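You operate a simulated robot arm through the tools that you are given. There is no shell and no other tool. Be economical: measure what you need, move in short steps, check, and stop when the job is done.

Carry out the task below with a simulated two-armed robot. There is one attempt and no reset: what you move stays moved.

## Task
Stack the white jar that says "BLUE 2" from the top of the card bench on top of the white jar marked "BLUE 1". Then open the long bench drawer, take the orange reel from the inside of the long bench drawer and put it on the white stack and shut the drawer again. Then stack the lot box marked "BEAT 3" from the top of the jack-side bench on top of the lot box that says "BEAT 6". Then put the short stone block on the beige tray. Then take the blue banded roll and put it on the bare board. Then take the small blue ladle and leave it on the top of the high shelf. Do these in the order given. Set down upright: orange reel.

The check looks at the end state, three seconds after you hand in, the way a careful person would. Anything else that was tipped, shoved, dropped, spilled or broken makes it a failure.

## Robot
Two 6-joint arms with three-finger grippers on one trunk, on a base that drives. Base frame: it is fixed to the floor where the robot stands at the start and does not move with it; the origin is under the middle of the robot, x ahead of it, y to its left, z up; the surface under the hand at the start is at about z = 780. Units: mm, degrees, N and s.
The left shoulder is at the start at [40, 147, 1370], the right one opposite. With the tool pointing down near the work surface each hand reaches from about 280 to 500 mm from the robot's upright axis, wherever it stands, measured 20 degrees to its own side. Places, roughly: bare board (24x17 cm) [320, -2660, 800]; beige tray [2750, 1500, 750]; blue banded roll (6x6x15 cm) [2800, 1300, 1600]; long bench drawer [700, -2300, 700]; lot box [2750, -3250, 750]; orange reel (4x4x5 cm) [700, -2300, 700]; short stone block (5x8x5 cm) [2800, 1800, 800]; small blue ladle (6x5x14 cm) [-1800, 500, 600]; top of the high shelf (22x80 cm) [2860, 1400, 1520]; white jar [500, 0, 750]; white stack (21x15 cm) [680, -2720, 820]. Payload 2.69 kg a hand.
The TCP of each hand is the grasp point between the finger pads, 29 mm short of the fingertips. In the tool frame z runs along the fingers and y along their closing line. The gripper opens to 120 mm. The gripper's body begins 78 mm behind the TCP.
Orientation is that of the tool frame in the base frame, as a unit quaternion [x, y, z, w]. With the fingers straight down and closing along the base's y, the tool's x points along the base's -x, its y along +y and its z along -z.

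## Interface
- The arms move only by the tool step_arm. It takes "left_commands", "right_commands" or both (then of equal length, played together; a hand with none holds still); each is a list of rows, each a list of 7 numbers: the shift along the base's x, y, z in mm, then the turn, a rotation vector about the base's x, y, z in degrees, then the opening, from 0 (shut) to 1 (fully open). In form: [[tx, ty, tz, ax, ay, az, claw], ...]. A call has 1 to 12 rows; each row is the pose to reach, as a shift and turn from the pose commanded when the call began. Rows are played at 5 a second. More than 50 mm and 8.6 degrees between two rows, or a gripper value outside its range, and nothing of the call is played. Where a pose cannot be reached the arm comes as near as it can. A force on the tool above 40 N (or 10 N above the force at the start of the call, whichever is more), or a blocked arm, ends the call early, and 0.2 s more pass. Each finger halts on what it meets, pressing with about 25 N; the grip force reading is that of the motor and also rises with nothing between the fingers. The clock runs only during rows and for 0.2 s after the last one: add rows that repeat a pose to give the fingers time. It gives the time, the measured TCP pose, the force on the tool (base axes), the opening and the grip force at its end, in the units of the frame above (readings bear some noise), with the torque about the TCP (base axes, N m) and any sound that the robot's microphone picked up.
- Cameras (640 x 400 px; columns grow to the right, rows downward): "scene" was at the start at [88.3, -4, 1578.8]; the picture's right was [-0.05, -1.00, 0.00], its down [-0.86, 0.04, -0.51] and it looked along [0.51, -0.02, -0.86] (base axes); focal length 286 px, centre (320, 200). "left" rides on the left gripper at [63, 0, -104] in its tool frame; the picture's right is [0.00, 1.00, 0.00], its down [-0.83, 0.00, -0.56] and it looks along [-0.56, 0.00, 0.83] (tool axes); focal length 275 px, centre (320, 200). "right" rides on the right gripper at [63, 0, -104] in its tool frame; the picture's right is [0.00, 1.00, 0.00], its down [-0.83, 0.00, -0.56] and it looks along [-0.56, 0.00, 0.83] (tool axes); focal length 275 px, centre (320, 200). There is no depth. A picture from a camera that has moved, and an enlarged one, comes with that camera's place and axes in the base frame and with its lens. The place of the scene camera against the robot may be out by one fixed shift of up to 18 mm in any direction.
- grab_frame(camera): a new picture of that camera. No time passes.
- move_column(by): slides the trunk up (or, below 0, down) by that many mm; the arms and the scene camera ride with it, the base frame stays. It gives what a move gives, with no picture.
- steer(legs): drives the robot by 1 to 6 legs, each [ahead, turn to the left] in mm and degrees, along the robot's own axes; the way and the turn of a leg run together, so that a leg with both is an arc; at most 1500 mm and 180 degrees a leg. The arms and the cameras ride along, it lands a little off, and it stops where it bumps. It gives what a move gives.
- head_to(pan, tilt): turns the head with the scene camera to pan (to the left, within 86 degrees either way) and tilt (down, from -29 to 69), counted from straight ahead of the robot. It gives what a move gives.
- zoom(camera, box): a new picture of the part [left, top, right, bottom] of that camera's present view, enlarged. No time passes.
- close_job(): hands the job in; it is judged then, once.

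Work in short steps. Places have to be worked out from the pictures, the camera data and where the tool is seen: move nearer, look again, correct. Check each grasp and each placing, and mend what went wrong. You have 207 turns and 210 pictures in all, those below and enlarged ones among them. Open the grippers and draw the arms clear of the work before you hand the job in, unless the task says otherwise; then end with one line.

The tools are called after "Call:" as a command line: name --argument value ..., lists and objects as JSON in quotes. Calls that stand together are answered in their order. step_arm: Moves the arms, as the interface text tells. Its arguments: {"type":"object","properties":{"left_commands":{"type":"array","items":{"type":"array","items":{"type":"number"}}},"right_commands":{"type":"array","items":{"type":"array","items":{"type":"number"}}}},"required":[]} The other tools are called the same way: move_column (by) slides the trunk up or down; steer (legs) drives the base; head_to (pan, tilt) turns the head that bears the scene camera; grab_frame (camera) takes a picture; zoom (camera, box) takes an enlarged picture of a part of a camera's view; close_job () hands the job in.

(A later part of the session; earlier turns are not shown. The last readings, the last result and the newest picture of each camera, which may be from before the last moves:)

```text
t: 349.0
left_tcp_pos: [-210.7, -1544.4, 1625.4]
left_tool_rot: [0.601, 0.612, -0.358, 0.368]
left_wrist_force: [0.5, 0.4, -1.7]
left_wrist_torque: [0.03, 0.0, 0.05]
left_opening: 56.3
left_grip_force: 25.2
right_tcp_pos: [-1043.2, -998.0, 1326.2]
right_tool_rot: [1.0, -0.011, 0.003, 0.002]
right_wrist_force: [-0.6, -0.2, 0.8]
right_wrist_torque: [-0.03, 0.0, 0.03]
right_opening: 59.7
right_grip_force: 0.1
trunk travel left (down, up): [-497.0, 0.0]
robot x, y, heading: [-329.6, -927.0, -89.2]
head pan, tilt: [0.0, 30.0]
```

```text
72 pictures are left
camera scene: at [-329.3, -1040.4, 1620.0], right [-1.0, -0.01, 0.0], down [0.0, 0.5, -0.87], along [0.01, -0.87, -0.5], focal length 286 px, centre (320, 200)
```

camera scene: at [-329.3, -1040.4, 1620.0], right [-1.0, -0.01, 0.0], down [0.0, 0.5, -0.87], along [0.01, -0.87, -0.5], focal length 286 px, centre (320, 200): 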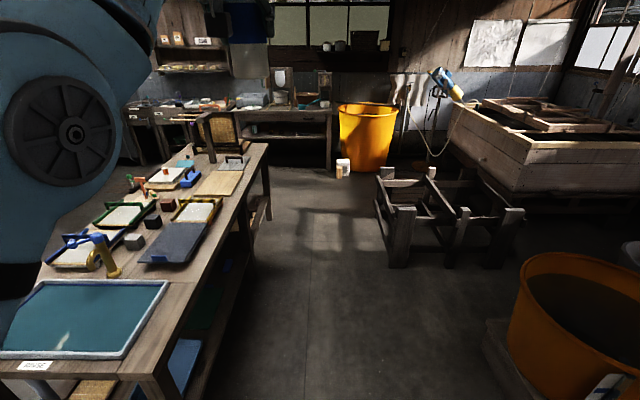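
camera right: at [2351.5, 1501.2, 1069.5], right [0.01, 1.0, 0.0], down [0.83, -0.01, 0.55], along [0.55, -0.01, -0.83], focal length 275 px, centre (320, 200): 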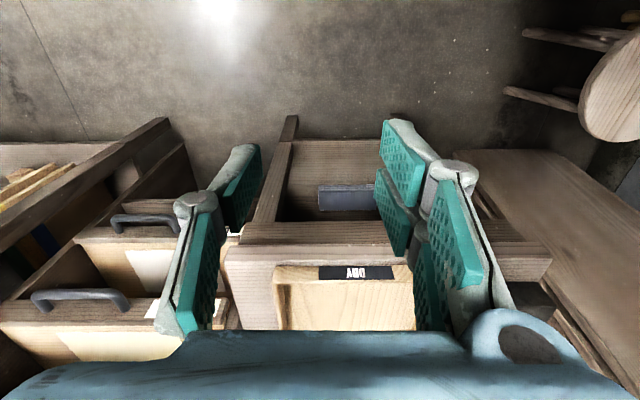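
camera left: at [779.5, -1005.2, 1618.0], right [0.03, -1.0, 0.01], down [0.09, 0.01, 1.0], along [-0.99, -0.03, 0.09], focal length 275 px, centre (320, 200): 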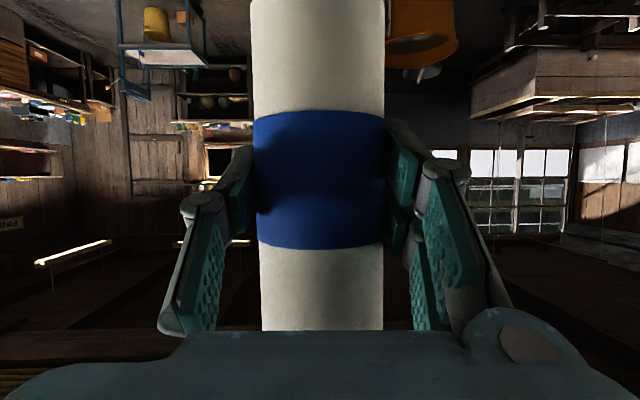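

The far-side corridor is clear; the bare board is visible. I drive to y≈-2785 and face the bench (+x).

Call:
steer --legs '[[1500, 0], [360, 0], [0, 89.2]]'

Call:
head_to --pan 8 --tilt 40

Call:
grab_frame --camera "scene"

```text
t: 362.2
left_tcp_pos: [297.0, -2666.2, 1626.3]
left_tool_rot: [-0.013, 0.858, 0.01, 0.513]
left_wrist_force: [0.1, -0.5, -1.0]
left_wrist_torque: [0.0, -0.02, 0.04]
left_opening: 56.0
left_grip_force: 25.2
right_tcp_pos: [-240.3, -3504.0, 1325.3]
right_tool_rot: [0.711, 0.703, 0.003, -0.002]
right_wrist_force: [0.3, 0.0, 0.3]
right_wrist_torque: [-0.05, 0.0, -0.03]
right_opening: 60.0
right_grip_force: 0.1
trunk travel left (down, up): [-497.0, 0.0]
robot x, y, heading: [-315.5, -2788.5, 1.0]
head pan, tilt: [0.0, 30.0]
```

```text
t: 362.9
left_tcp_pos: [297.2, -2664.5, 1625.3]
left_tool_rot: [-0.012, 0.859, 0.01, 0.512]
left_wrist_force: [-1.2, -0.2, -1.1]
left_wrist_torque: [0.01, -0.01, 0.01]
left_opening: 56.1
left_grip_force: 25.0
right_tcp_pos: [-240.5, -3503.5, 1325.5]
right_tool_rot: [0.711, 0.703, 0.003, -0.001]
right_wrist_force: [1.1, 0.0, -0.1]
right_wrist_torque: [0.0, 0.01, 0.0]
right_opening: 59.9
right_grip_force: 0.0
trunk travel left (down, up): [-497.0, 0.0]
robot x, y, heading: [-317.0, -2792.2, 1.4]
head pan, tilt: [8.0, 40.0]
```

```text
71 pictures are left
camera scene: at [-211.5, -2777.9, 1604.6], right [0.16, -0.99, 0.0], down [-0.63, -0.1, -0.77], along [0.76, 0.12, -0.64], focal length 286 px, centre (320, 200)
```

scene: 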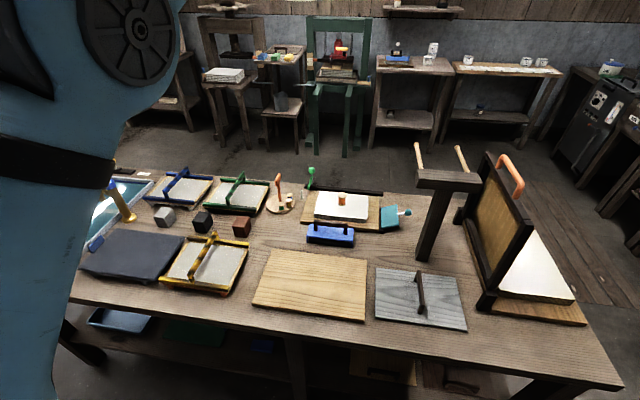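

Everything is in view: reel upright on the white stack, boxes stacked. The bare board centre ≈ (315,-2667). I lower the left arm relative to the shoulder (moving outward), keeping its pitch.

Call:
steer --legs '[[-100, 0]]'

Call:
step_arm --left_commands '[[11, 0, -45, 0, 0, 0, 0.35], [22, 0, -90, 0, 0, 0, 0.35], [33, 0, -135, 0, 0, 0, 0.35], [45, 0, -180, 0, 0, 0, 0.35], [56, 0, -225, 0, 0, 0, 0.35], [67, 0, -270, 0, 0, 0, 0.35], [78, 0, -315, 0, 0, 0, 0.35], [90, 0, -360, 0, 0, 0, 0.35], [100, 0, -405, 0, 0, 0, 0.35]]'

Call:
grab_frame --camera "left"

```text
t: 364.1
left_tcp_pos: [216.7, -2668.0, 1618.6]
left_tool_rot: [-0.011, 0.861, 0.009, 0.508]
left_wrist_force: [2.8, 0.0, -2.5]
left_wrist_torque: [-0.05, 0.04, 0.0]
left_opening: 56.4
left_grip_force: 25.3
right_tcp_pos: [-325.3, -3504.1, 1324.7]
right_tool_rot: [0.711, 0.703, 0.0, -0.004]
right_wrist_force: [0.9, 0.3, 0.3]
right_wrist_torque: [-0.02, 0.13, -0.02]
right_opening: 60.3
right_grip_force: 0.1
trunk travel left (down, up): [-497.0, 0.0]
robot x, y, heading: [-415.6, -2793.6, 1.1]
head pan, tilt: [8.0, 40.0]
```

```text
t: 366.1
left_tcp_pos: [337.6, -2674.3, 1216.2]
left_tool_rot: [-0.012, 0.859, 0.009, 0.512]
left_wrist_force: [0.2, 0.5, -1.0]
left_wrist_torque: [-0.04, -0.01, -0.02]
left_opening: 56.4
left_grip_force: 25.0
left hand out of reach, approached as far as the arm can: row 1, 2, 3, 4, 5, 6, 7, 8, 9
right_tcp_pos: [-337.0, -3504.1, 1326.6]
right_tool_rot: [0.712, 0.703, 0.004, 0.0]
right_wrist_force: [0.5, -0.4, -0.9]
right_wrist_torque: [-0.03, 0.0, 0.02]
right_opening: 59.8
right_grip_force: 0.0
trunk travel left (down, up): [-497.0, 0.0]
robot x, y, heading: [-419.1, -2789.3, 1.0]
head pan, tilt: [8.0, 40.0]
```

```text
70 pictures are left
camera left: at [216.1, -2676.9, 1210.2], right [-0.03, 1.0, 0.01], down [-0.09, -0.01, 1.0], along [1.0, 0.03, 0.09], focal length 275 px, centre (320, 200)
```

left: 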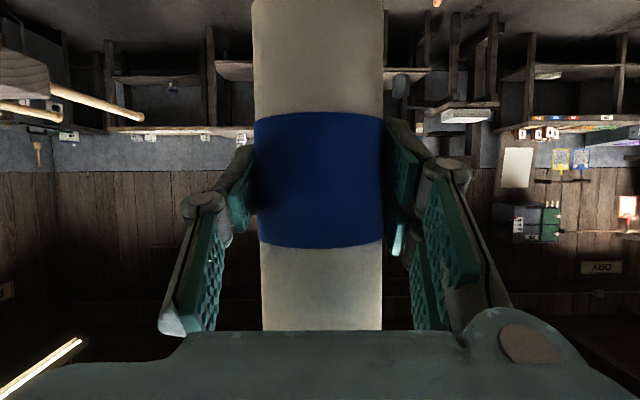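

Pitch is unchanged, roll upright. I back 15 mm and lower the trunk 290.

Call:
steer --legs '[[-16, 0]]'

Call:
move_column --by -290

Call:
grab_frame --camera "left"

Call:
grab_frame --camera "scene"

```text
t: 366.8
left_tcp_pos: [322.7, -2672.1, 1214.9]
left_tool_rot: [-0.012, 0.86, 0.009, 0.511]
left_wrist_force: [0.5, -0.9, -1.5]
left_wrist_torque: [-0.05, 0.01, -0.01]
left_opening: 56.4
left_grip_force: 25.4
right_tcp_pos: [-351.0, -3505.5, 1325.1]
right_tool_rot: [0.711, 0.703, 0.002, -0.002]
right_wrist_force: [0.4, 0.0, 0.9]
right_wrist_torque: [0.0, 0.1, 0.01]
right_opening: 59.9
right_grip_force: 0.1
trunk travel left (down, up): [-497.0, 0.0]
robot x, y, heading: [-433.0, -2788.7, 1.2]
head pan, tilt: [8.0, 40.0]
```

```text
t: 369.8
left_tcp_pos: [320.5, -2673.8, 929.4]
left_tool_rot: [-0.012, 0.859, 0.01, 0.512]
left_wrist_force: [-0.5, 0.2, -0.7]
left_wrist_torque: [0.01, 0.02, -0.01]
left_opening: 56.4
left_grip_force: 25.2
right_tcp_pos: [-354.1, -3505.0, 1036.0]
right_tool_rot: [0.711, 0.704, 0.003, -0.001]
right_wrist_force: [0.5, -0.1, -0.2]
right_wrist_torque: [0.01, -0.01, 0.01]
right_opening: 59.8
right_grip_force: 0.0
trunk travel left (down, up): [-207.0, 290.0]
robot x, y, heading: [-428.5, -2793.2, 1.0]
head pan, tilt: [8.0, 40.0]
```

```text
69 pictures are left
camera left: at [198.7, -2677.3, 922.5], right [-0.03, 1.0, 0.01], down [-0.09, -0.01, 1.0], along [1.0, 0.03, 0.09], focal length 275 px, centre (320, 200)
```

left: 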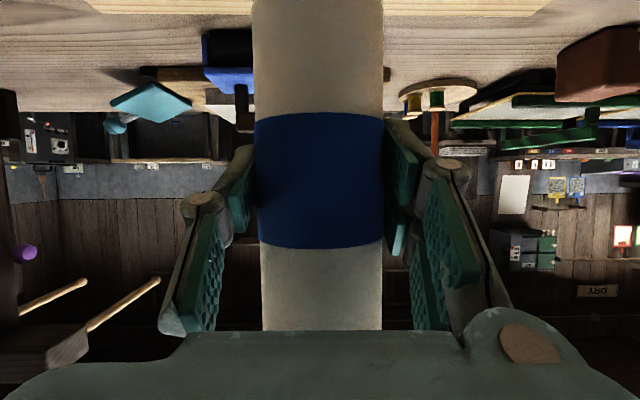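

```text
68 pictures are left
camera scene: at [-326.4, -2779.9, 1315.8], right [0.16, -0.99, 0.0], down [-0.63, -0.1, -0.77], along [0.76, 0.12, -0.64], focal length 286 px, centre (320, 200)
```

scene: 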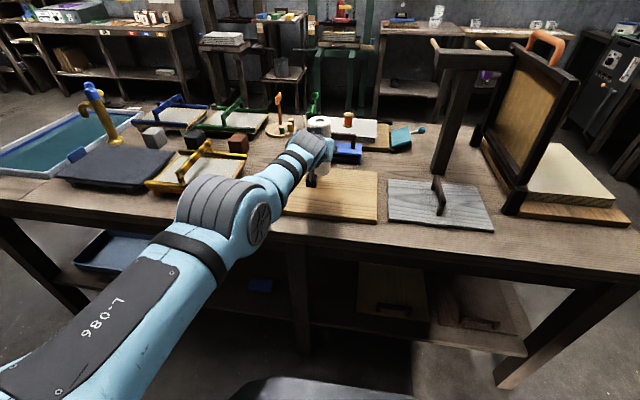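

I zoom to check the roll above the board.

Call:
zoom --camera "scene" --box '[250, 100, 410, 240]'

```text
2.86 times, centred on (330, 170) of scene
camera zoom: at [-326.4, -2779.9, 1315.8], right [0.16, -0.99, 0.0], down [-0.63, -0.1, -0.77], along [0.76, 0.12, -0.64], focal length 816 px, centre (291, 286)
```

zoom: 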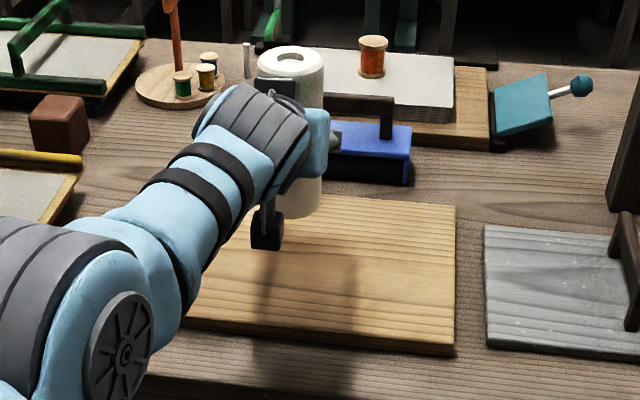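

The roll is over the board's middle. I lower 40 then gently to contact.

Call:
move_column --by -38

Call:
move_column --by -4

Call:
zoom --camera "scene" --box '[250, 80, 410, 220]'

```text
t: 370.6
left_tcp_pos: [321.1, -2673.6, 890.4]
left_tool_rot: [-0.012, 0.859, 0.01, 0.511]
left_wrist_force: [-0.2, -0.3, -1.4]
left_wrist_torque: [0.0, 0.02, -0.02]
left_opening: 55.9
left_grip_force: 24.7
right_tcp_pos: [-354.0, -3505.1, 998.4]
right_tool_rot: [0.711, 0.703, 0.003, -0.001]
right_wrist_force: [0.1, 0.1, 0.1]
right_wrist_torque: [-0.02, 0.03, -0.02]
right_opening: 60.1
right_grip_force: 0.1
trunk travel left (down, up): [-169.0, 328.0]
robot x, y, heading: [-431.1, -2789.0, 1.6]
head pan, tilt: [8.0, 40.0]
```

```text
t: 371.1
left_tcp_pos: [319.2, -2674.3, 887.0]
left_tool_rot: [-0.012, 0.859, 0.01, 0.512]
left_wrist_force: [0.4, -0.4, 0.2]
left_wrist_torque: [0.0, 0.03, 0.02]
left_opening: 56.0
left_grip_force: 25.0
right_tcp_pos: [-354.2, -3505.8, 994.4]
right_tool_rot: [0.711, 0.703, 0.004, -0.001]
right_wrist_force: [-0.1, -0.3, 0.3]
right_wrist_torque: [0.01, -0.02, 0.01]
right_opening: 60.1
right_grip_force: 0.1
trunk travel left (down, up): [-165.0, 332.0]
robot x, y, heading: [-435.0, -2790.1, 1.3]
head pan, tilt: [8.0, 40.0]
```

```text
2.86 times, centred on (330, 150) of scene
camera zoom: at [-326.3, -2779.9, 1273.7], right [0.16, -0.99, 0.0], down [-0.64, -0.1, -0.77], along [0.76, 0.12, -0.64], focal length 816 px, centre (291, 343)
```

zoom: 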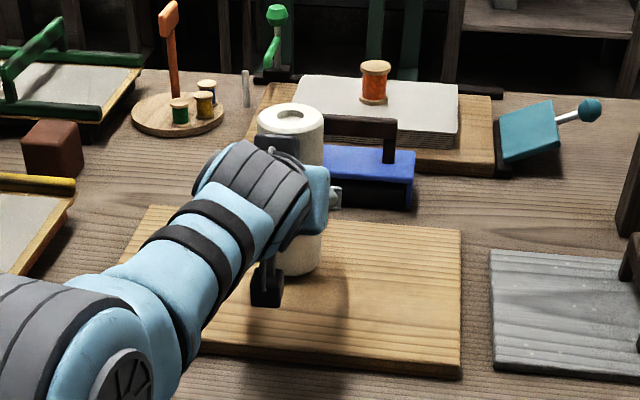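

Nearly down. Continue in 2–3 mm steps until contact.

Call:
move_column --by -3

Call:
move_column --by -3

Call:
move_column --by -3

```text
t: 371.6
left_tcp_pos: [320.7, -2674.8, 883.3]
left_tool_rot: [-0.012, 0.859, 0.009, 0.512]
left_wrist_force: [0.0, -0.7, -0.9]
left_wrist_torque: [0.01, 0.04, 0.0]
left_opening: 56.3
left_grip_force: 25.1
right_tcp_pos: [-354.0, -3504.0, 990.9]
right_tool_rot: [0.711, 0.703, 0.004, -0.001]
right_wrist_force: [-0.2, 0.1, -0.2]
right_wrist_torque: [-0.02, 0.07, -0.03]
right_opening: 60.0
right_grip_force: 0.0
trunk travel left (down, up): [-162.0, 335.0]
robot x, y, heading: [-429.4, -2795.1, 1.1]
head pan, tilt: [8.0, 40.0]
```

```text
t: 372.1
left_tcp_pos: [320.9, -2673.2, 880.3]
left_tool_rot: [-0.012, 0.859, 0.009, 0.511]
left_wrist_force: [0.7, 0.5, -0.9]
left_wrist_torque: [0.0, 0.03, -0.01]
left_opening: 56.3
left_grip_force: 25.0
right_tcp_pos: [-353.8, -3504.4, 989.3]
right_tool_rot: [0.711, 0.703, 0.003, -0.001]
right_wrist_force: [-0.2, -0.2, 0.2]
right_wrist_torque: [-0.01, -0.03, 0.0]
right_opening: 59.9
right_grip_force: 0.1
trunk travel left (down, up): [-159.0, 338.0]
robot x, y, heading: [-432.5, -2792.5, 0.8]
head pan, tilt: [8.0, 40.0]
```

```text
t: 372.7
left_tcp_pos: [320.2, -2672.7, 877.9]
left_tool_rot: [-0.012, 0.859, 0.01, 0.512]
left_wrist_force: [-0.5, -0.8, -1.3]
left_wrist_torque: [-0.02, -0.02, -0.03]
left_opening: 56.1
left_grip_force: 25.0
right_tcp_pos: [-355.4, -3505.5, 986.7]
right_tool_rot: [0.71, 0.704, 0.004, -0.002]
right_wrist_force: [0.3, 0.6, -0.8]
right_wrist_torque: [0.01, 0.03, 0.02]
right_opening: 60.1
right_grip_force: 0.1
trunk travel left (down, up): [-156.0, 341.0]
robot x, y, heading: [-431.3, -2792.2, 1.0]
head pan, tilt: [8.0, 40.0]
```

Call:
move_column --by -4

Call:
move_column --by -3

Call:
zoom --camera "scene" --box '[270, 100, 390, 205]'

```text
t: 373.2
left_tcp_pos: [319.3, -2673.2, 876.9]
left_tool_rot: [-0.012, 0.857, 0.01, 0.515]
left_wrist_force: [4.8, 0.8, 10.9]
left_wrist_torque: [0.3, -0.26, -0.08]
left_opening: 56.1
left_grip_force: 25.1
right_tcp_pos: [-354.9, -3504.2, 981.3]
right_tool_rot: [0.711, 0.703, 0.003, -0.001]
right_wrist_force: [-0.4, 0.3, -0.1]
right_wrist_torque: [0.01, 0.0, 0.0]
right_opening: 60.3
right_grip_force: 0.1
trunk travel left (down, up): [-152.0, 345.0]
robot x, y, heading: [-431.5, -2793.7, 1.1]
head pan, tilt: [8.0, 40.0]
```

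```text
t: 373.7
left_tcp_pos: [320.2, -2675.3, 874.9]
left_tool_rot: [-0.012, 0.856, 0.01, 0.517]
left_wrist_force: [9.2, 1.3, 23.7]
left_wrist_torque: [0.3, -0.4, -0.03]
left_opening: 56.8
left_grip_force: 25.0
right_tcp_pos: [-356.0, -3505.9, 979.9]
right_tool_rot: [0.711, 0.703, 0.005, -0.001]
right_wrist_force: [-0.2, 0.0, 0.2]
right_wrist_torque: [-0.01, 0.01, 0.0]
right_opening: 60.1
right_grip_force: 0.2
trunk travel left (down, up): [-149.0, 348.0]
robot x, y, heading: [-429.1, -2791.1, 0.9]
head pan, tilt: [8.0, 40.0]
```

```text
3.81 times, centred on (330, 152) of scene
camera zoom: at [-329.6, -2780.5, 1258.0], right [0.16, -0.99, 0.0], down [-0.63, -0.1, -0.77], along [0.76, 0.12, -0.64], focal length 1088 px, centre (282, 381)
```

zoom: 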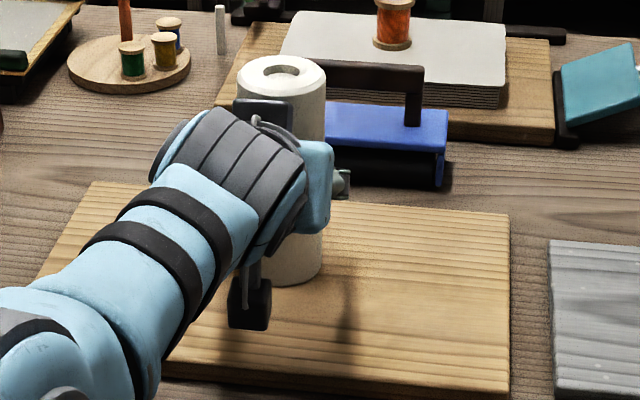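

Contact made. I relieve 5 mm so the roll stands square, then open.

Call:
move_column --by 6

Call:
step_arm --left_commands '[[0, 0, 0, 0, 0, 0, 0.55], [0, 0, 0, 0, 0, 0, 0.7], [0, 0, 0, 0, 0, 0, 0.9], [0, 0, 0, 0, 0, 0, 0.9]]'

Call:
grab_frame --camera "left"

```text
t: 374.3
left_tcp_pos: [317.7, -2673.7, 875.9]
left_tool_rot: [-0.012, 0.86, 0.01, 0.511]
left_wrist_force: [0.7, -1.1, 6.3]
left_wrist_torque: [0.06, -0.26, -0.06]
left_opening: 56.3
left_grip_force: 24.9
right_tcp_pos: [-355.8, -3504.9, 984.8]
right_tool_rot: [0.711, 0.703, 0.003, -0.001]
right_wrist_force: [-0.3, 0.7, 0.1]
right_wrist_torque: [-0.03, 0.03, 0.03]
right_opening: 59.9
right_grip_force: 0.0
trunk travel left (down, up): [-155.0, 342.0]
robot x, y, heading: [-430.4, -2792.4, 1.1]
head pan, tilt: [8.0, 40.0]
```

```text
t: 375.3
left_tcp_pos: [319.5, -2673.9, 875.7]
left_tool_rot: [-0.012, 0.859, 0.01, 0.512]
left_wrist_force: [0.7, 0.4, -0.5]
left_wrist_torque: [0.0, -0.01, 0.01]
left_opening: 107.9
left_grip_force: 0.2
right_tcp_pos: [-354.8, -3505.0, 985.2]
right_tool_rot: [0.711, 0.703, 0.003, 0.0]
right_wrist_force: [0.0, -1.1, -0.3]
right_wrist_torque: [0.01, 0.0, -0.04]
right_opening: 59.9
right_grip_force: 0.0
trunk travel left (down, up): [-155.0, 342.0]
robot x, y, heading: [-430.2, -2791.6, 1.1]
head pan, tilt: [8.0, 40.0]
```

```text
64 pictures are left
camera left: at [198.5, -2677.3, 870.2], right [-0.03, 1.0, 0.01], down [-0.09, -0.01, 1.0], along [1.0, 0.03, 0.09], focal length 275 px, centre (320, 200)
```

left: 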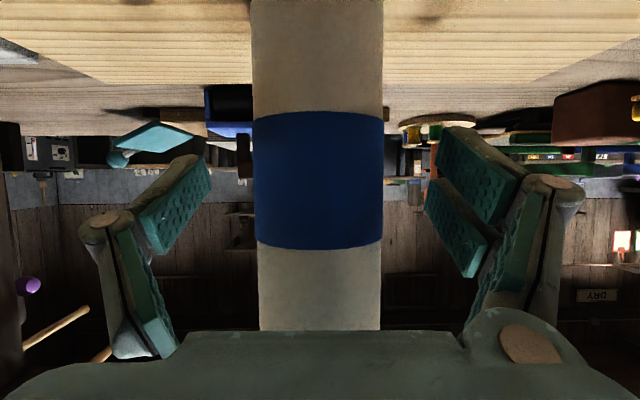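

The roll stands on the board. I back 150, raise the trunk, and verify.

Call:
steer --legs '[[-150, 0]]'

Call:
move_column --by 300

Call:
grab_frame --camera "scene"

```text
t: 376.8
left_tcp_pos: [172.9, -2674.0, 879.0]
left_tool_rot: [-0.014, 0.859, 0.011, 0.512]
left_wrist_force: [-0.6, -0.6, -1.1]
left_wrist_torque: [-0.01, 0.0, -0.04]
left_opening: 108.0
left_grip_force: 0.1
right_tcp_pos: [-499.0, -3508.1, 984.5]
right_tool_rot: [0.711, 0.704, 0.005, -0.001]
right_wrist_force: [-0.6, 0.2, 1.1]
right_wrist_torque: [0.01, -0.01, 0.01]
right_opening: 59.7
right_grip_force: 0.0
trunk travel left (down, up): [-155.0, 342.0]
robot x, y, heading: [-574.3, -2794.2, 1.2]
head pan, tilt: [8.0, 40.0]
stopped in leg 1: the robot was blocked; the commanded pose is now the measured one
```

```text
t: 379.8
left_tcp_pos: [174.7, -2674.0, 1177.9]
left_tool_rot: [-0.013, 0.859, 0.01, 0.512]
left_wrist_force: [-0.5, -0.2, 0.4]
left_wrist_torque: [-0.01, 0.01, 0.01]
left_opening: 108.1
left_grip_force: 0.0
right_tcp_pos: [-497.8, -3508.0, 1285.4]
right_tool_rot: [0.71, 0.704, 0.004, -0.001]
right_wrist_force: [-1.4, -0.7, -0.4]
right_wrist_torque: [-0.01, 0.02, 0.0]
right_opening: 60.2
right_grip_force: 0.0
trunk travel left (down, up): [-455.0, 42.0]
robot x, y, heading: [-576.2, -2798.3, 1.6]
head pan, tilt: [8.0, 40.0]
```

```text
63 pictures are left
camera scene: at [-471.7, -2782.7, 1563.9], right [0.16, -0.99, 0.0], down [-0.63, -0.1, -0.77], along [0.76, 0.12, -0.64], focal length 286 px, centre (320, 200)
```

scene: 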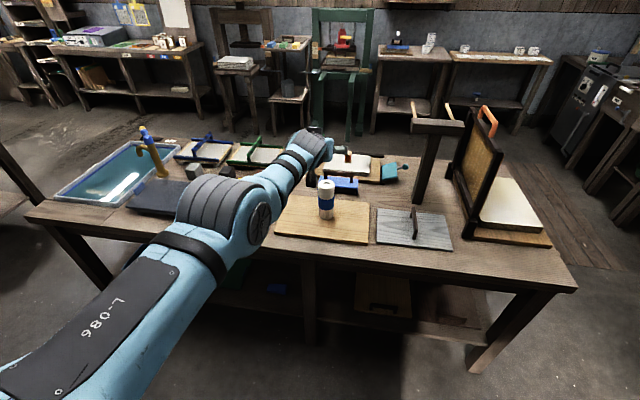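

The roll stands on the board. I bumped something behind; I pull forward a little, turn north and head toward the ladle area.

Call:
steer --legs '[[90, 0], [0, 89], [1500, 0], [1100, 0]]'

Call:
head_to --pan 60 --tilt 25

Call:
grab_frame --camera "scene"

```text
t: 396.9
left_tcp_pos: [-446.6, 560.9, 1177.6]
left_tool_rot: [-0.593, 0.62, 0.357, 0.37]
left_wrist_force: [0.3, -0.2, 0.4]
left_wrist_torque: [0.01, 0.01, 0.0]
left_opening: 108.1
left_grip_force: 0.0
right_tcp_pos: [333.3, -172.8, 1284.4]
right_tool_rot: [0.041, 0.999, 0.003, -0.003]
right_wrist_force: [-0.2, -0.4, 1.0]
right_wrist_torque: [0.03, 0.0, -0.02]
right_opening: 60.1
right_grip_force: 0.1
trunk travel left (down, up): [-455.0, 42.0]
robot x, y, heading: [-381.8, -194.4, 86.9]
head pan, tilt: [8.0, 40.0]
```

```text
t: 398.1
left_tcp_pos: [-446.4, 560.8, 1177.8]
left_tool_rot: [-0.593, 0.621, 0.356, 0.369]
left_wrist_force: [0.0, -0.3, -0.1]
left_wrist_torque: [-0.04, -0.04, -0.01]
left_opening: 108.1
left_grip_force: 0.0
right_tcp_pos: [333.4, -170.4, 1285.0]
right_tool_rot: [0.042, 0.999, 0.002, -0.003]
right_wrist_force: [0.4, 0.9, 0.0]
right_wrist_torque: [-0.02, 0.02, 0.0]
right_opening: 59.9
right_grip_force: 0.0
trunk travel left (down, up): [-455.0, 42.0]
robot x, y, heading: [-380.5, -189.1, 87.1]
head pan, tilt: [60.0, 25.0]
```

```text
62 pictures are left
camera scene: at [-458.0, -125.9, 1587.1], right [0.55, 0.84, 0.0], down [0.35, -0.23, -0.91], along [-0.76, 0.49, -0.42], focal length 286 px, centre (320, 200)
```

scene: 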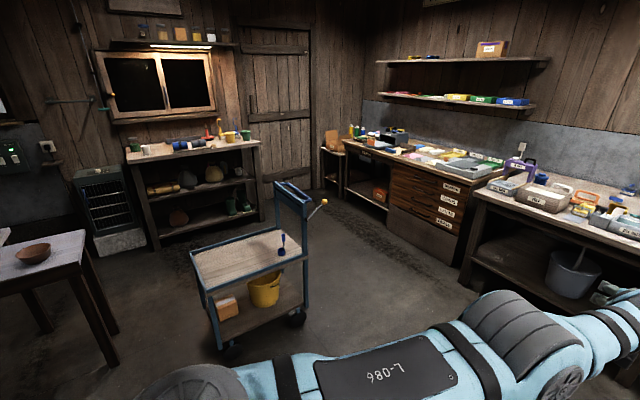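

A trolley with a small blue item stands ahead-left. I zoom.

Call:
zoom --camera "scene" --box '[180, 170, 340, 360]'

```text
2.11 times, centred on (260, 265) of scene
camera zoom: at [-458.0, -125.9, 1587.1], right [0.55, 0.84, 0.0], down [0.35, -0.23, -0.91], along [-0.76, 0.49, -0.42], focal length 601 px, centre (446, 63)
```

zoom: 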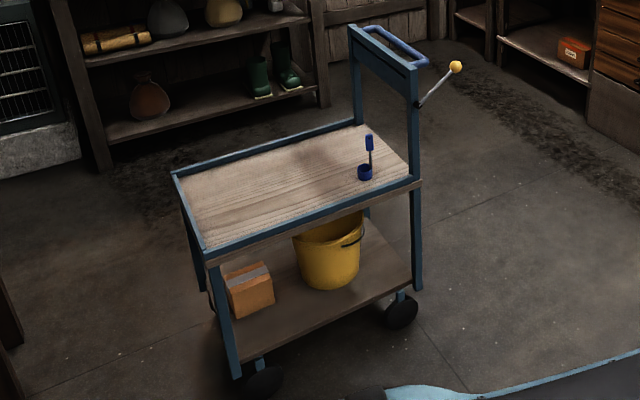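

The ladle stands upright (bowl down) at about (-1733,427) on the trolley. First I swing the right arm back to the front so it won't hit things.

Call:
step_arm --right_commands '[[-3.9, 49, -4, 0, 0, 5, 0.5], [-12.2, 97, -8, 0, 0, 10, 0.5], [-24.5, 144, -12, 0, 0, 15, 0.5], [-40.7, 189, -16, 0, 0, 20, 0.5], [-60.7, 232, -20, 0, 0, 25, 0.5], [-84.3, 273, -24, 0, 0, 30, 0.5], [-111.2, 312, -28, 0, 0, 35, 0.5], [-141, 348, -32, 0, 0, 40, 0.5], [-173.8, 381, -36, 0, 0, 45, 0.5], [-208.9, 410, -40, 0, 0, 50, 0.5], [-246.2, 436, -44, 0, 0, 55, 0.5], [-285.2, 459, -48, 0, 0, 60, 0.5]]'

Call:
step_arm --right_commands '[[-42, 18, -5, 0, 0, 5, 0.5], [-84, 33, -10, 0, 0, 10, 0.5], [-126, 44, -15, 0, 0, 15, 0.5], [-169, 51, -20, 0, 0, 20, 0.5], [-211, 54, -25, 0, 0, 25, 0.5]]'

```text
t: 400.7
left_tcp_pos: [-448.5, 562.7, 1175.1]
left_tool_rot: [-0.594, 0.621, 0.355, 0.369]
left_wrist_force: [-0.9, 0.2, 0.5]
left_wrist_torque: [0.02, -0.05, -0.03]
left_opening: 108.1
left_grip_force: 0.0
right_tcp_pos: [50.6, 299.8, 1241.2]
right_tool_rot: [-0.463, 0.886, -0.001, -0.004]
right_wrist_force: [-0.5, 0.1, 0.0]
right_wrist_torque: [-0.02, 0.03, -0.01]
right_opening: 60.3
right_grip_force: 0.1
right hand out of reach, approached as far as the arm can: row 1, 2, 3, 4, 5, 6, 7, 8, 9, 10, 11, 12
trunk travel left (down, up): [-455.0, 42.0]
robot x, y, heading: [-382.1, -196.3, 86.7]
head pan, tilt: [60.0, 25.0]
```

```text
t: 401.9
left_tcp_pos: [-449.2, 563.3, 1177.6]
left_tool_rot: [-0.595, 0.62, 0.356, 0.369]
left_wrist_force: [-1.0, 0.2, -0.1]
left_wrist_torque: [0.0, 0.0, -0.05]
left_opening: 108.0
left_grip_force: 0.1
right_tcp_pos: [-162.6, 353.4, 1216.4]
right_tool_rot: [-0.645, 0.764, -0.002, -0.004]
right_wrist_force: [-0.3, -0.4, 0.0]
right_wrist_torque: [-0.03, -0.02, 0.03]
right_opening: 60.1
right_grip_force: 0.0
trunk travel left (down, up): [-455.0, 42.0]
robot x, y, heading: [-384.9, -196.7, 87.0]
head pan, tilt: [60.0, 25.0]
```

Right arm is in front again. I drive to a staging point east of the trolley and face it (heading 180).

Call:
steer --legs '[[0, 26], [800, 0], [0, 67]]'

Call:
head_to --pan 5 --tilt 35

Call:
grab_frame --camera "scene"

Call:
grab_frame --camera "left"

```text
t: 410.3
left_tcp_pos: [-1448.2, 419.7, 1177.4]
left_tool_rot: [0.859, 0.007, -0.512, 0.008]
left_wrist_force: [-0.3, 0.0, -0.4]
left_wrist_torque: [-0.02, -0.02, 0.04]
left_opening: 107.9
left_grip_force: 0.0
right_tcp_pos: [-1256.6, 717.5, 1215.4]
right_tool_rot: [0.998, -0.058, 0.004, 0.002]
right_wrist_force: [-0.1, 0.3, -0.4]
right_wrist_torque: [-0.03, 0.02, 0.0]
right_opening: 60.0
right_grip_force: 0.0
trunk travel left (down, up): [-455.0, 42.0]
robot x, y, heading: [-694.1, 527.6, -179.6]
head pan, tilt: [60.0, 25.0]
```

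```text
t: 411.6
left_tcp_pos: [-1448.1, 419.8, 1178.7]
left_tool_rot: [0.859, 0.005, -0.512, 0.006]
left_wrist_force: [0.1, 0.5, 0.1]
left_wrist_torque: [0.03, -0.01, 0.0]
left_opening: 107.9
left_grip_force: 0.0
right_tcp_pos: [-1255.2, 718.0, 1217.2]
right_tool_rot: [0.998, -0.058, 0.005, 0.003]
right_wrist_force: [0.5, -0.2, -0.3]
right_wrist_torque: [0.01, 0.02, 0.01]
right_opening: 60.0
right_grip_force: 0.0
trunk travel left (down, up): [-455.0, 42.0]
robot x, y, heading: [-693.3, 524.0, -179.8]
head pan, tilt: [5.0, 35.0]
```

```text
60 pictures are left
camera scene: at [-802.8, 518.4, 1571.3], right [-0.09, 1.0, 0.0], down [0.57, 0.05, -0.82], along [-0.82, -0.07, -0.57], focal length 286 px, centre (320, 200)
```

scene: 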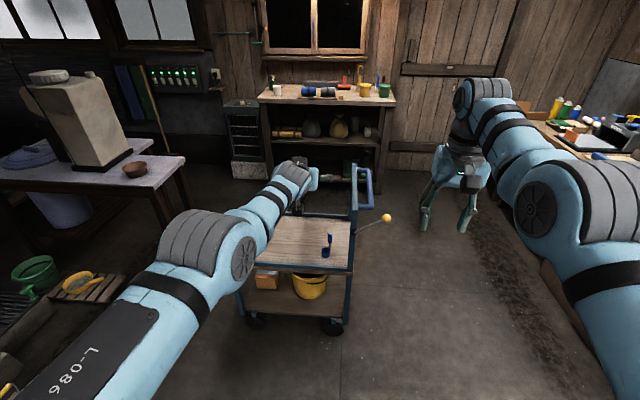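

```text
59 pictures are left
camera left: at [-1326.4, 421.2, 1170.4], right [0.01, -1.0, 0.01], down [0.09, 0.01, 1.0], along [-1.0, -0.01, 0.09], focal length 275 px, centre (320, 200)
```

left: 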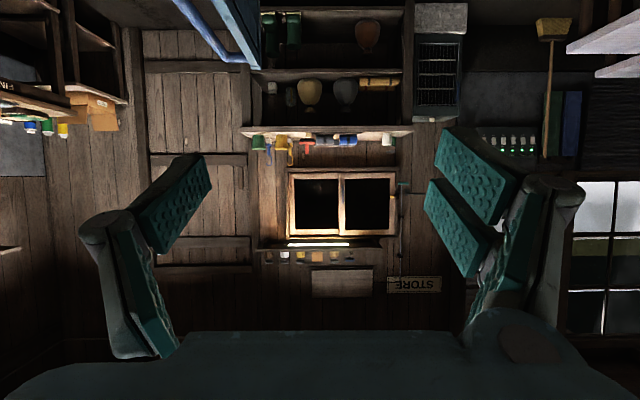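

I zoom on the trolley.

Call:
zoom --camera "scene" --box '[230, 150, 420, 340]'

```text
2.11 times, centred on (325, 245) of scene
camera zoom: at [-802.8, 518.4, 1571.3], right [-0.09, 1.0, 0.0], down [0.57, 0.05, -0.82], along [-0.82, -0.07, -0.57], focal length 601 px, centre (310, 105)
```

zoom: 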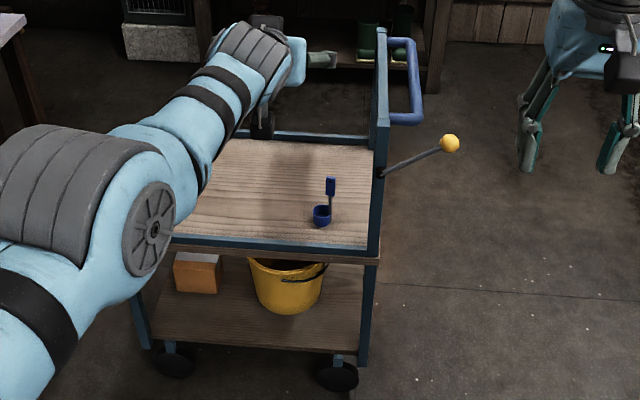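

Two views put the ladle at ≈(-1815,461) with the trolley top near z≈525. I turn right 3°, drive 150 ahead, lower the trunk 400 and look with the left hand camera.

Call:
steer --legs '[[0, -3], [130, 0]]'

Call:
move_column --by -400

Call:
grab_frame --camera "left"

Call:
grab_frame --camera "scene"

```text
t: 413.3
left_tcp_pos: [-1571.0, 466.0, 1183.6]
left_tool_rot: [0.857, -0.018, -0.514, -0.008]
left_wrist_force: [0.5, -0.8, 1.1]
left_wrist_torque: [0.01, -0.09, 0.02]
left_opening: 107.9
left_grip_force: 0.1
right_tcp_pos: [-1362.1, 754.3, 1221.7]
right_tool_rot: [0.997, -0.084, 0.002, 0.002]
right_wrist_force: [1.4, 0.1, -0.1]
right_wrist_torque: [-0.01, 0.09, 0.02]
right_opening: 60.0
right_grip_force: 0.1
trunk travel left (down, up): [-455.0, 42.0]
robot x, y, heading: [-823.2, 530.6, 177.2]
head pan, tilt: [5.0, 35.0]
```

```text
t: 417.1
left_tcp_pos: [-1579.9, 467.0, 776.1]
left_tool_rot: [0.859, -0.018, -0.511, -0.007]
left_wrist_force: [-0.5, 0.1, 0.2]
left_wrist_torque: [0.0, 0.0, -0.02]
left_opening: 108.2
left_grip_force: 0.1
right_tcp_pos: [-1371.8, 753.3, 816.4]
right_tool_rot: [0.996, -0.084, 0.005, 0.001]
right_wrist_force: [0.6, 0.4, -0.1]
right_wrist_torque: [0.01, 0.02, 0.02]
right_opening: 59.8
right_grip_force: 0.1
trunk travel left (down, up): [-55.0, 442.0]
robot x, y, heading: [-822.7, 532.9, 177.3]
head pan, tilt: [5.0, 35.0]
```

```text
57 pictures are left
camera left: at [-1458.2, 462.3, 770.0], right [-0.04, -1.0, 0.01], down [0.09, 0.01, 1.0], along [-0.99, 0.04, 0.09], focal length 275 px, centre (320, 200)
```

left: 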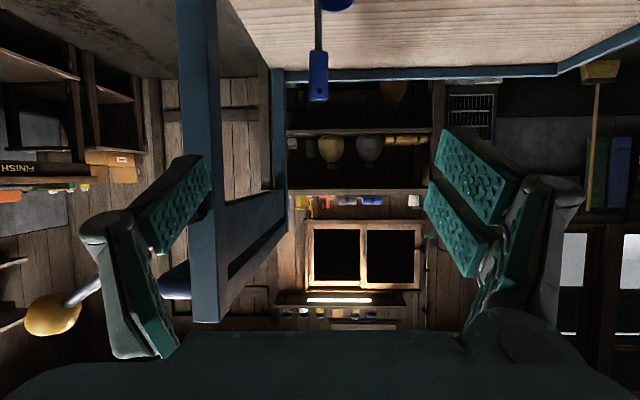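

```text
56 pictures are left
camera scene: at [-931.0, 530.6, 1169.9], right [-0.04, 1.0, 0.0], down [0.57, 0.02, -0.82], along [-0.82, -0.03, -0.57], focal length 286 px, centre (320, 200)
```

scene: 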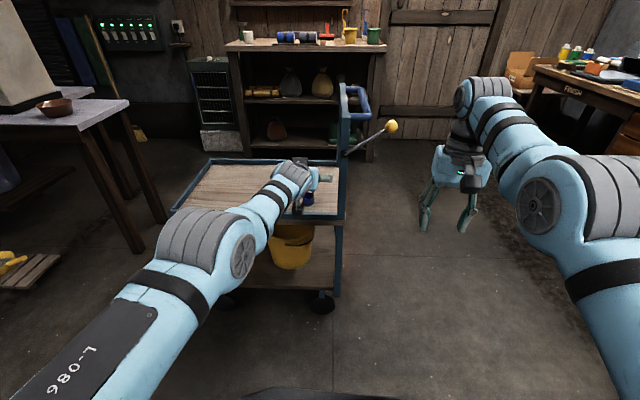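

The handle's paddle spans z≈607–672 at y≈478. I lower the arm 75 mm, narrow the opening to 60 mm, and lower the trunk 50.

Call:
step_arm --left_commands '[[4, 3, -20, 0, 0, 0, 0.5], [8, 6, -40, 0, 0, 0, 0.5], [12, 9, -60, 0, 0, 0, 0.5], [15, 10, -78, 0, 0, 0, 0.5], [15, 10, -78, 0, 0, 0, 0.5]]'

Call:
move_column --by -50

Call:
grab_frame --camera "left"

```text
t: 418.3
left_tcp_pos: [-1565.1, 478.1, 698.8]
left_tool_rot: [0.859, -0.018, -0.511, -0.007]
left_wrist_force: [0.6, 0.5, -0.1]
left_wrist_torque: [0.01, -0.03, 0.02]
left_opening: 59.9
left_grip_force: 0.0
right_tcp_pos: [-1371.0, 755.2, 815.5]
right_tool_rot: [0.996, -0.084, 0.006, 0.002]
right_wrist_force: [0.2, 0.3, -0.8]
right_wrist_torque: [0.0, 0.01, 0.0]
right_opening: 60.3
right_grip_force: 0.1
trunk travel left (down, up): [-55.0, 442.0]
robot x, y, heading: [-821.9, 531.1, 177.2]
head pan, tilt: [5.0, 35.0]
```

```text
t: 419.2
left_tcp_pos: [-1564.1, 476.1, 651.2]
left_tool_rot: [0.859, -0.018, -0.512, -0.007]
left_wrist_force: [1.0, 0.1, 0.2]
left_wrist_torque: [-0.01, -0.01, -0.03]
left_opening: 60.0
left_grip_force: 0.0
right_tcp_pos: [-1370.9, 754.4, 766.5]
right_tool_rot: [0.997, -0.083, 0.006, 0.002]
right_wrist_force: [0.6, 0.1, -0.4]
right_wrist_torque: [-0.03, 0.01, -0.02]
right_opening: 60.1
right_grip_force: 0.0
trunk travel left (down, up): [-5.0, 492.0]
robot x, y, heading: [-825.0, 531.2, 177.1]
head pan, tilt: [5.0, 35.0]
```

```text
55 pictures are left
camera left: at [-1443.2, 471.7, 643.8], right [-0.04, -1.0, 0.01], down [0.09, 0.01, 1.0], along [-0.99, 0.04, 0.09], focal length 275 px, centre (320, 200)
```

left: 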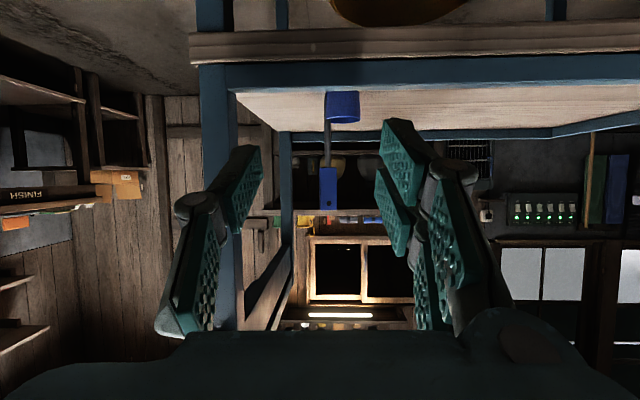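

The ladle is now fully seen: handle at (≈-1775,475), paddle z 634–683. I turn +0.8°, drive 130, raise 5, and look again.

Call:
steer --legs '[[0, 0.8], [130, 0]]'

Call:
move_column --by 6

Call:
grab_frame --camera "left"

```text
t: 420.9
left_tcp_pos: [-1695.9, 470.5, 649.8]
left_tool_rot: [0.86, -0.012, -0.51, -0.003]
left_wrist_force: [-0.5, -0.4, -0.4]
left_wrist_torque: [0.01, -0.03, -0.03]
left_opening: 60.1
left_grip_force: 0.0
right_tcp_pos: [-1506.9, 750.4, 766.9]
right_tool_rot: [0.997, -0.077, 0.005, 0.002]
right_wrist_force: [0.8, 0.0, 0.3]
right_wrist_torque: [-0.03, -0.02, 0.0]
right_opening: 59.8
right_grip_force: 0.0
trunk travel left (down, up): [-5.0, 492.0]
robot x, y, heading: [-958.0, 539.8, 177.9]
head pan, tilt: [5.0, 35.0]
```

```text
t: 421.4
left_tcp_pos: [-1696.0, 470.5, 655.9]
left_tool_rot: [0.859, -0.011, -0.511, -0.003]
left_wrist_force: [-0.5, 0.4, 1.2]
left_wrist_torque: [0.0, 0.0, 0.02]
left_opening: 60.0
left_grip_force: 0.1
right_tcp_pos: [-1506.3, 751.0, 772.4]
right_tool_rot: [0.997, -0.076, 0.006, 0.002]
right_wrist_force: [0.2, -0.5, -0.7]
right_wrist_torque: [-0.02, -0.02, -0.02]
right_opening: 60.0
right_grip_force: 0.1
trunk travel left (down, up): [-11.0, 486.0]
robot x, y, heading: [-954.6, 537.5, 178.1]
head pan, tilt: [5.0, 35.0]
```

```text
54 pictures are left
camera left: at [-1574.1, 467.3, 649.1], right [-0.03, -1.0, 0.01], down [0.09, 0.01, 1.0], along [-1.0, 0.03, 0.09], focal length 275 px, centre (320, 200)
```

left: 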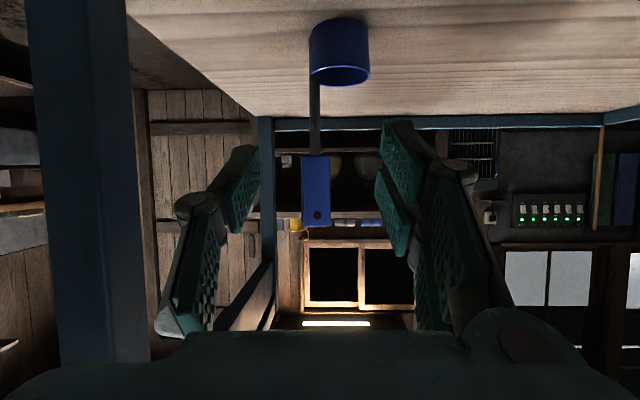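

Handle ≈ (-1748,475), mid-paddle z≈659. Drive 53 and close.

Call:
steer --legs '[[53, 0]]'

Call:
step_arm --left_commands '[[0, 0, 0, 0, 0, 0, 0.5], [0, 0, 0, 0, 0, 0, 0.5]]'

Call:
grab_frame --camera "left"

```text
t: 422.3
left_tcp_pos: [-1747.5, 473.0, 654.8]
left_tool_rot: [0.86, -0.012, -0.511, -0.004]
left_wrist_force: [-0.3, 1.7, -0.2]
left_wrist_torque: [0.02, 0.03, -0.02]
left_opening: 59.8
left_grip_force: 0.1
right_tcp_pos: [-1558.7, 754.6, 771.2]
right_tool_rot: [0.997, -0.077, 0.006, 0.002]
right_wrist_force: [-0.7, 0.1, -0.5]
right_wrist_torque: [-0.04, -0.05, 0.02]
right_opening: 59.9
right_grip_force: 0.1
trunk travel left (down, up): [-11.0, 486.0]
robot x, y, heading: [-1005.1, 539.2, 177.7]
head pan, tilt: [5.0, 35.0]
```

```text
t: 422.9
left_tcp_pos: [-1747.8, 473.8, 656.2]
left_tool_rot: [0.859, -0.012, -0.511, -0.003]
left_wrist_force: [0.6, 0.7, 0.2]
left_wrist_torque: [0.01, 0.0, 0.0]
left_opening: 60.0
left_grip_force: 0.0
right_tcp_pos: [-1556.8, 752.5, 772.6]
right_tool_rot: [0.997, -0.076, 0.006, 0.003]
right_wrist_force: [0.0, 0.5, -0.5]
right_wrist_torque: [0.06, 0.02, -0.01]
right_opening: 59.9
right_grip_force: 0.1
trunk travel left (down, up): [-11.0, 486.0]
robot x, y, heading: [-1007.5, 537.8, 177.8]
head pan, tilt: [5.0, 35.0]
```

```text
53 pictures are left
camera left: at [-1626.0, 469.7, 649.1], right [-0.03, -1.0, 0.01], down [0.09, 0.01, 1.0], along [-1.0, 0.03, 0.09], focal length 275 px, centre (320, 200)
```

left: 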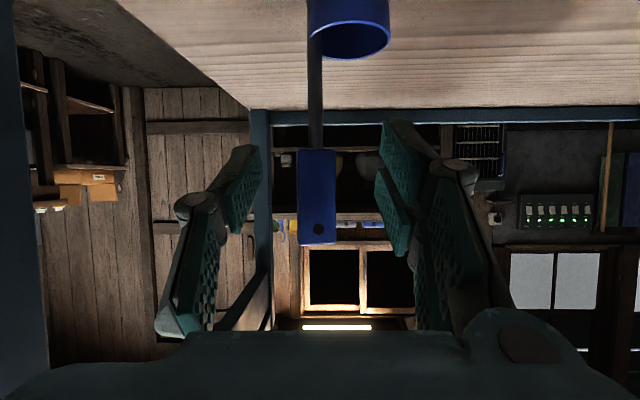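

Handle plane ≈ x -1768; I advance 17 mm more and close.

Call:
steer --legs '[[17, 0]]'

Call:
step_arm --left_commands '[[0, 0, 0, 0, 0, 0, 0.3], [0, 0, 0, 0, 0, 0, 0.1], [0, 0, 0, 0, 0, 0, 0.0], [0, 0, 0, 0, 0, 0, 0.0]]'

Call:
grab_frame --camera "left"

```text
t: 423.7
left_tcp_pos: [-1764.4, 473.5, 655.8]
left_tool_rot: [0.859, -0.013, -0.511, -0.004]
left_wrist_force: [0.1, -0.3, 0.5]
left_wrist_torque: [0.01, 0.04, -0.01]
left_opening: 60.1
left_grip_force: 0.1
right_tcp_pos: [-1573.8, 753.3, 773.0]
right_tool_rot: [0.997, -0.077, 0.006, 0.002]
right_wrist_force: [-0.8, -0.2, -0.8]
right_wrist_torque: [0.01, -0.01, 0.0]
right_opening: 60.0
right_grip_force: 0.0
trunk travel left (down, up): [-11.0, 486.0]
robot x, y, heading: [-1019.2, 539.1, 177.9]
head pan, tilt: [5.0, 35.0]
```

```text
t: 424.7
left_tcp_pos: [-1764.6, 473.8, 654.8]
left_tool_rot: [0.859, -0.012, -0.511, -0.003]
left_wrist_force: [0.3, 0.5, -0.3]
left_wrist_torque: [-0.01, -0.02, -0.02]
left_opening: 21.1
left_grip_force: 25.1
right_tcp_pos: [-1574.2, 753.8, 772.2]
right_tool_rot: [0.997, -0.078, 0.006, 0.002]
right_wrist_force: [0.2, -0.4, -0.1]
right_wrist_torque: [0.01, 0.0, -0.03]
right_opening: 60.0
right_grip_force: 0.1
trunk travel left (down, up): [-11.0, 486.0]
robot x, y, heading: [-1023.8, 543.6, 177.7]
head pan, tilt: [5.0, 35.0]
```

```text
52 pictures are left
camera left: at [-1642.8, 470.5, 649.2], right [-0.03, -1.0, 0.01], down [0.09, 0.01, 1.0], along [-1.0, 0.03, 0.09], focal length 275 px, centre (320, 200)
```

left: 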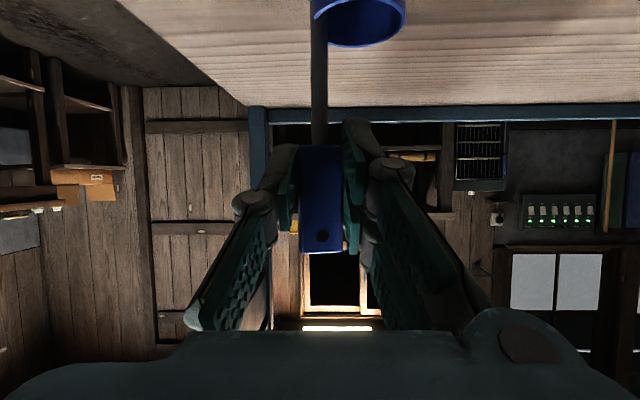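

Gripped (21 mm). I lift with the trunk and check.

Call:
move_column --by 80

Call:
grab_frame --camera "left"

```text
t: 425.9
left_tcp_pos: [-1764.8, 475.1, 734.8]
left_tool_rot: [0.859, -0.012, -0.512, -0.004]
left_wrist_force: [0.0, 0.9, -0.6]
left_wrist_torque: [0.04, 0.02, 0.05]
left_opening: 20.8
left_grip_force: 24.8
right_tcp_pos: [-1575.4, 754.5, 851.8]
right_tool_rot: [0.997, -0.078, 0.006, 0.002]
right_wrist_force: [-0.1, -0.7, -0.1]
right_wrist_torque: [0.02, 0.0, 0.0]
right_opening: 60.0
right_grip_force: 0.1
trunk travel left (down, up): [-91.0, 406.0]
robot x, y, heading: [-1025.0, 541.4, 178.1]
head pan, tilt: [5.0, 35.0]
```

```text
51 pictures are left
camera left: at [-1642.9, 470.5, 728.1], right [-0.03, -1.0, 0.01], down [0.09, 0.01, 1.0], along [-1.0, 0.03, 0.09], focal length 275 px, centre (320, 200)
```

left: 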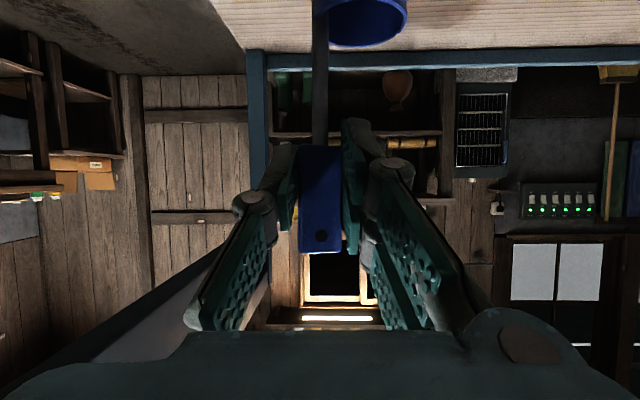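

Ladle lifted cleanly. I raise the trunk, back off, and drive the known southern route back to the shelf.

Call:
move_column --by 400

Call:
steer --legs '[[-400, 0], [0, 103.9], [1436, 0], [0, 78], [1500, 0], [100, 0]]'

Call:
grab_frame --camera "left"

```text
t: 429.7
left_tcp_pos: [-1765.0, 473.0, 1135.3]
left_tool_rot: [0.859, -0.013, -0.511, -0.004]
left_wrist_force: [1.0, -0.3, -1.0]
left_wrist_torque: [0.04, -0.01, 0.03]
left_opening: 20.2
left_grip_force: 25.4
right_tcp_pos: [-1575.2, 755.4, 1251.6]
right_tool_rot: [0.997, -0.078, 0.006, 0.003]
right_wrist_force: [-0.5, 0.0, 0.7]
right_wrist_torque: [-0.03, -0.03, 0.01]
right_opening: 59.9
right_grip_force: 0.1
trunk travel left (down, up): [-491.0, 6.0]
robot x, y, heading: [-1024.5, 539.5, 177.8]
head pan, tilt: [5.0, 35.0]
```

```text
t: 454.4
left_tcp_pos: [2026.6, -727.7, 1142.5]
left_tool_rot: [-0.014, 0.853, 0.009, 0.522]
left_wrist_force: [0.4, -0.4, -1.7]
left_wrist_torque: [0.03, 0.04, -0.02]
left_opening: 20.3
left_grip_force: 25.1
right_tcp_pos: [1883.2, -1009.0, 1305.0]
right_tool_rot: [0.044, 0.995, 0.011, 0.088]
right_wrist_force: [0.1, 0.3, 0.2]
right_wrist_torque: [0.03, -0.03, 0.01]
right_opening: 60.2
right_grip_force: 0.0
trunk travel left (down, up): [-491.0, 6.0]
robot x, y, heading: [1264.2, -837.0, 1.8]
head pan, tilt: [5.0, 35.0]
```

```text
50 pictures are left
camera left: at [1905.7, -731.4, 1132.6], right [-0.03, 1.0, 0.0], down [-0.11, -0.01, 0.99], along [0.99, 0.03, 0.11], focal length 275 px, centre (320, 200)
```

left: 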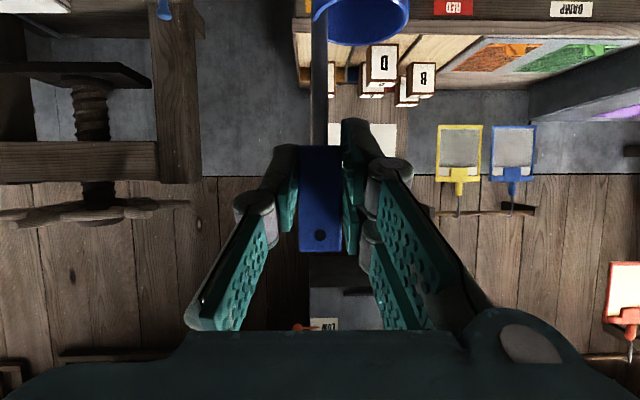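

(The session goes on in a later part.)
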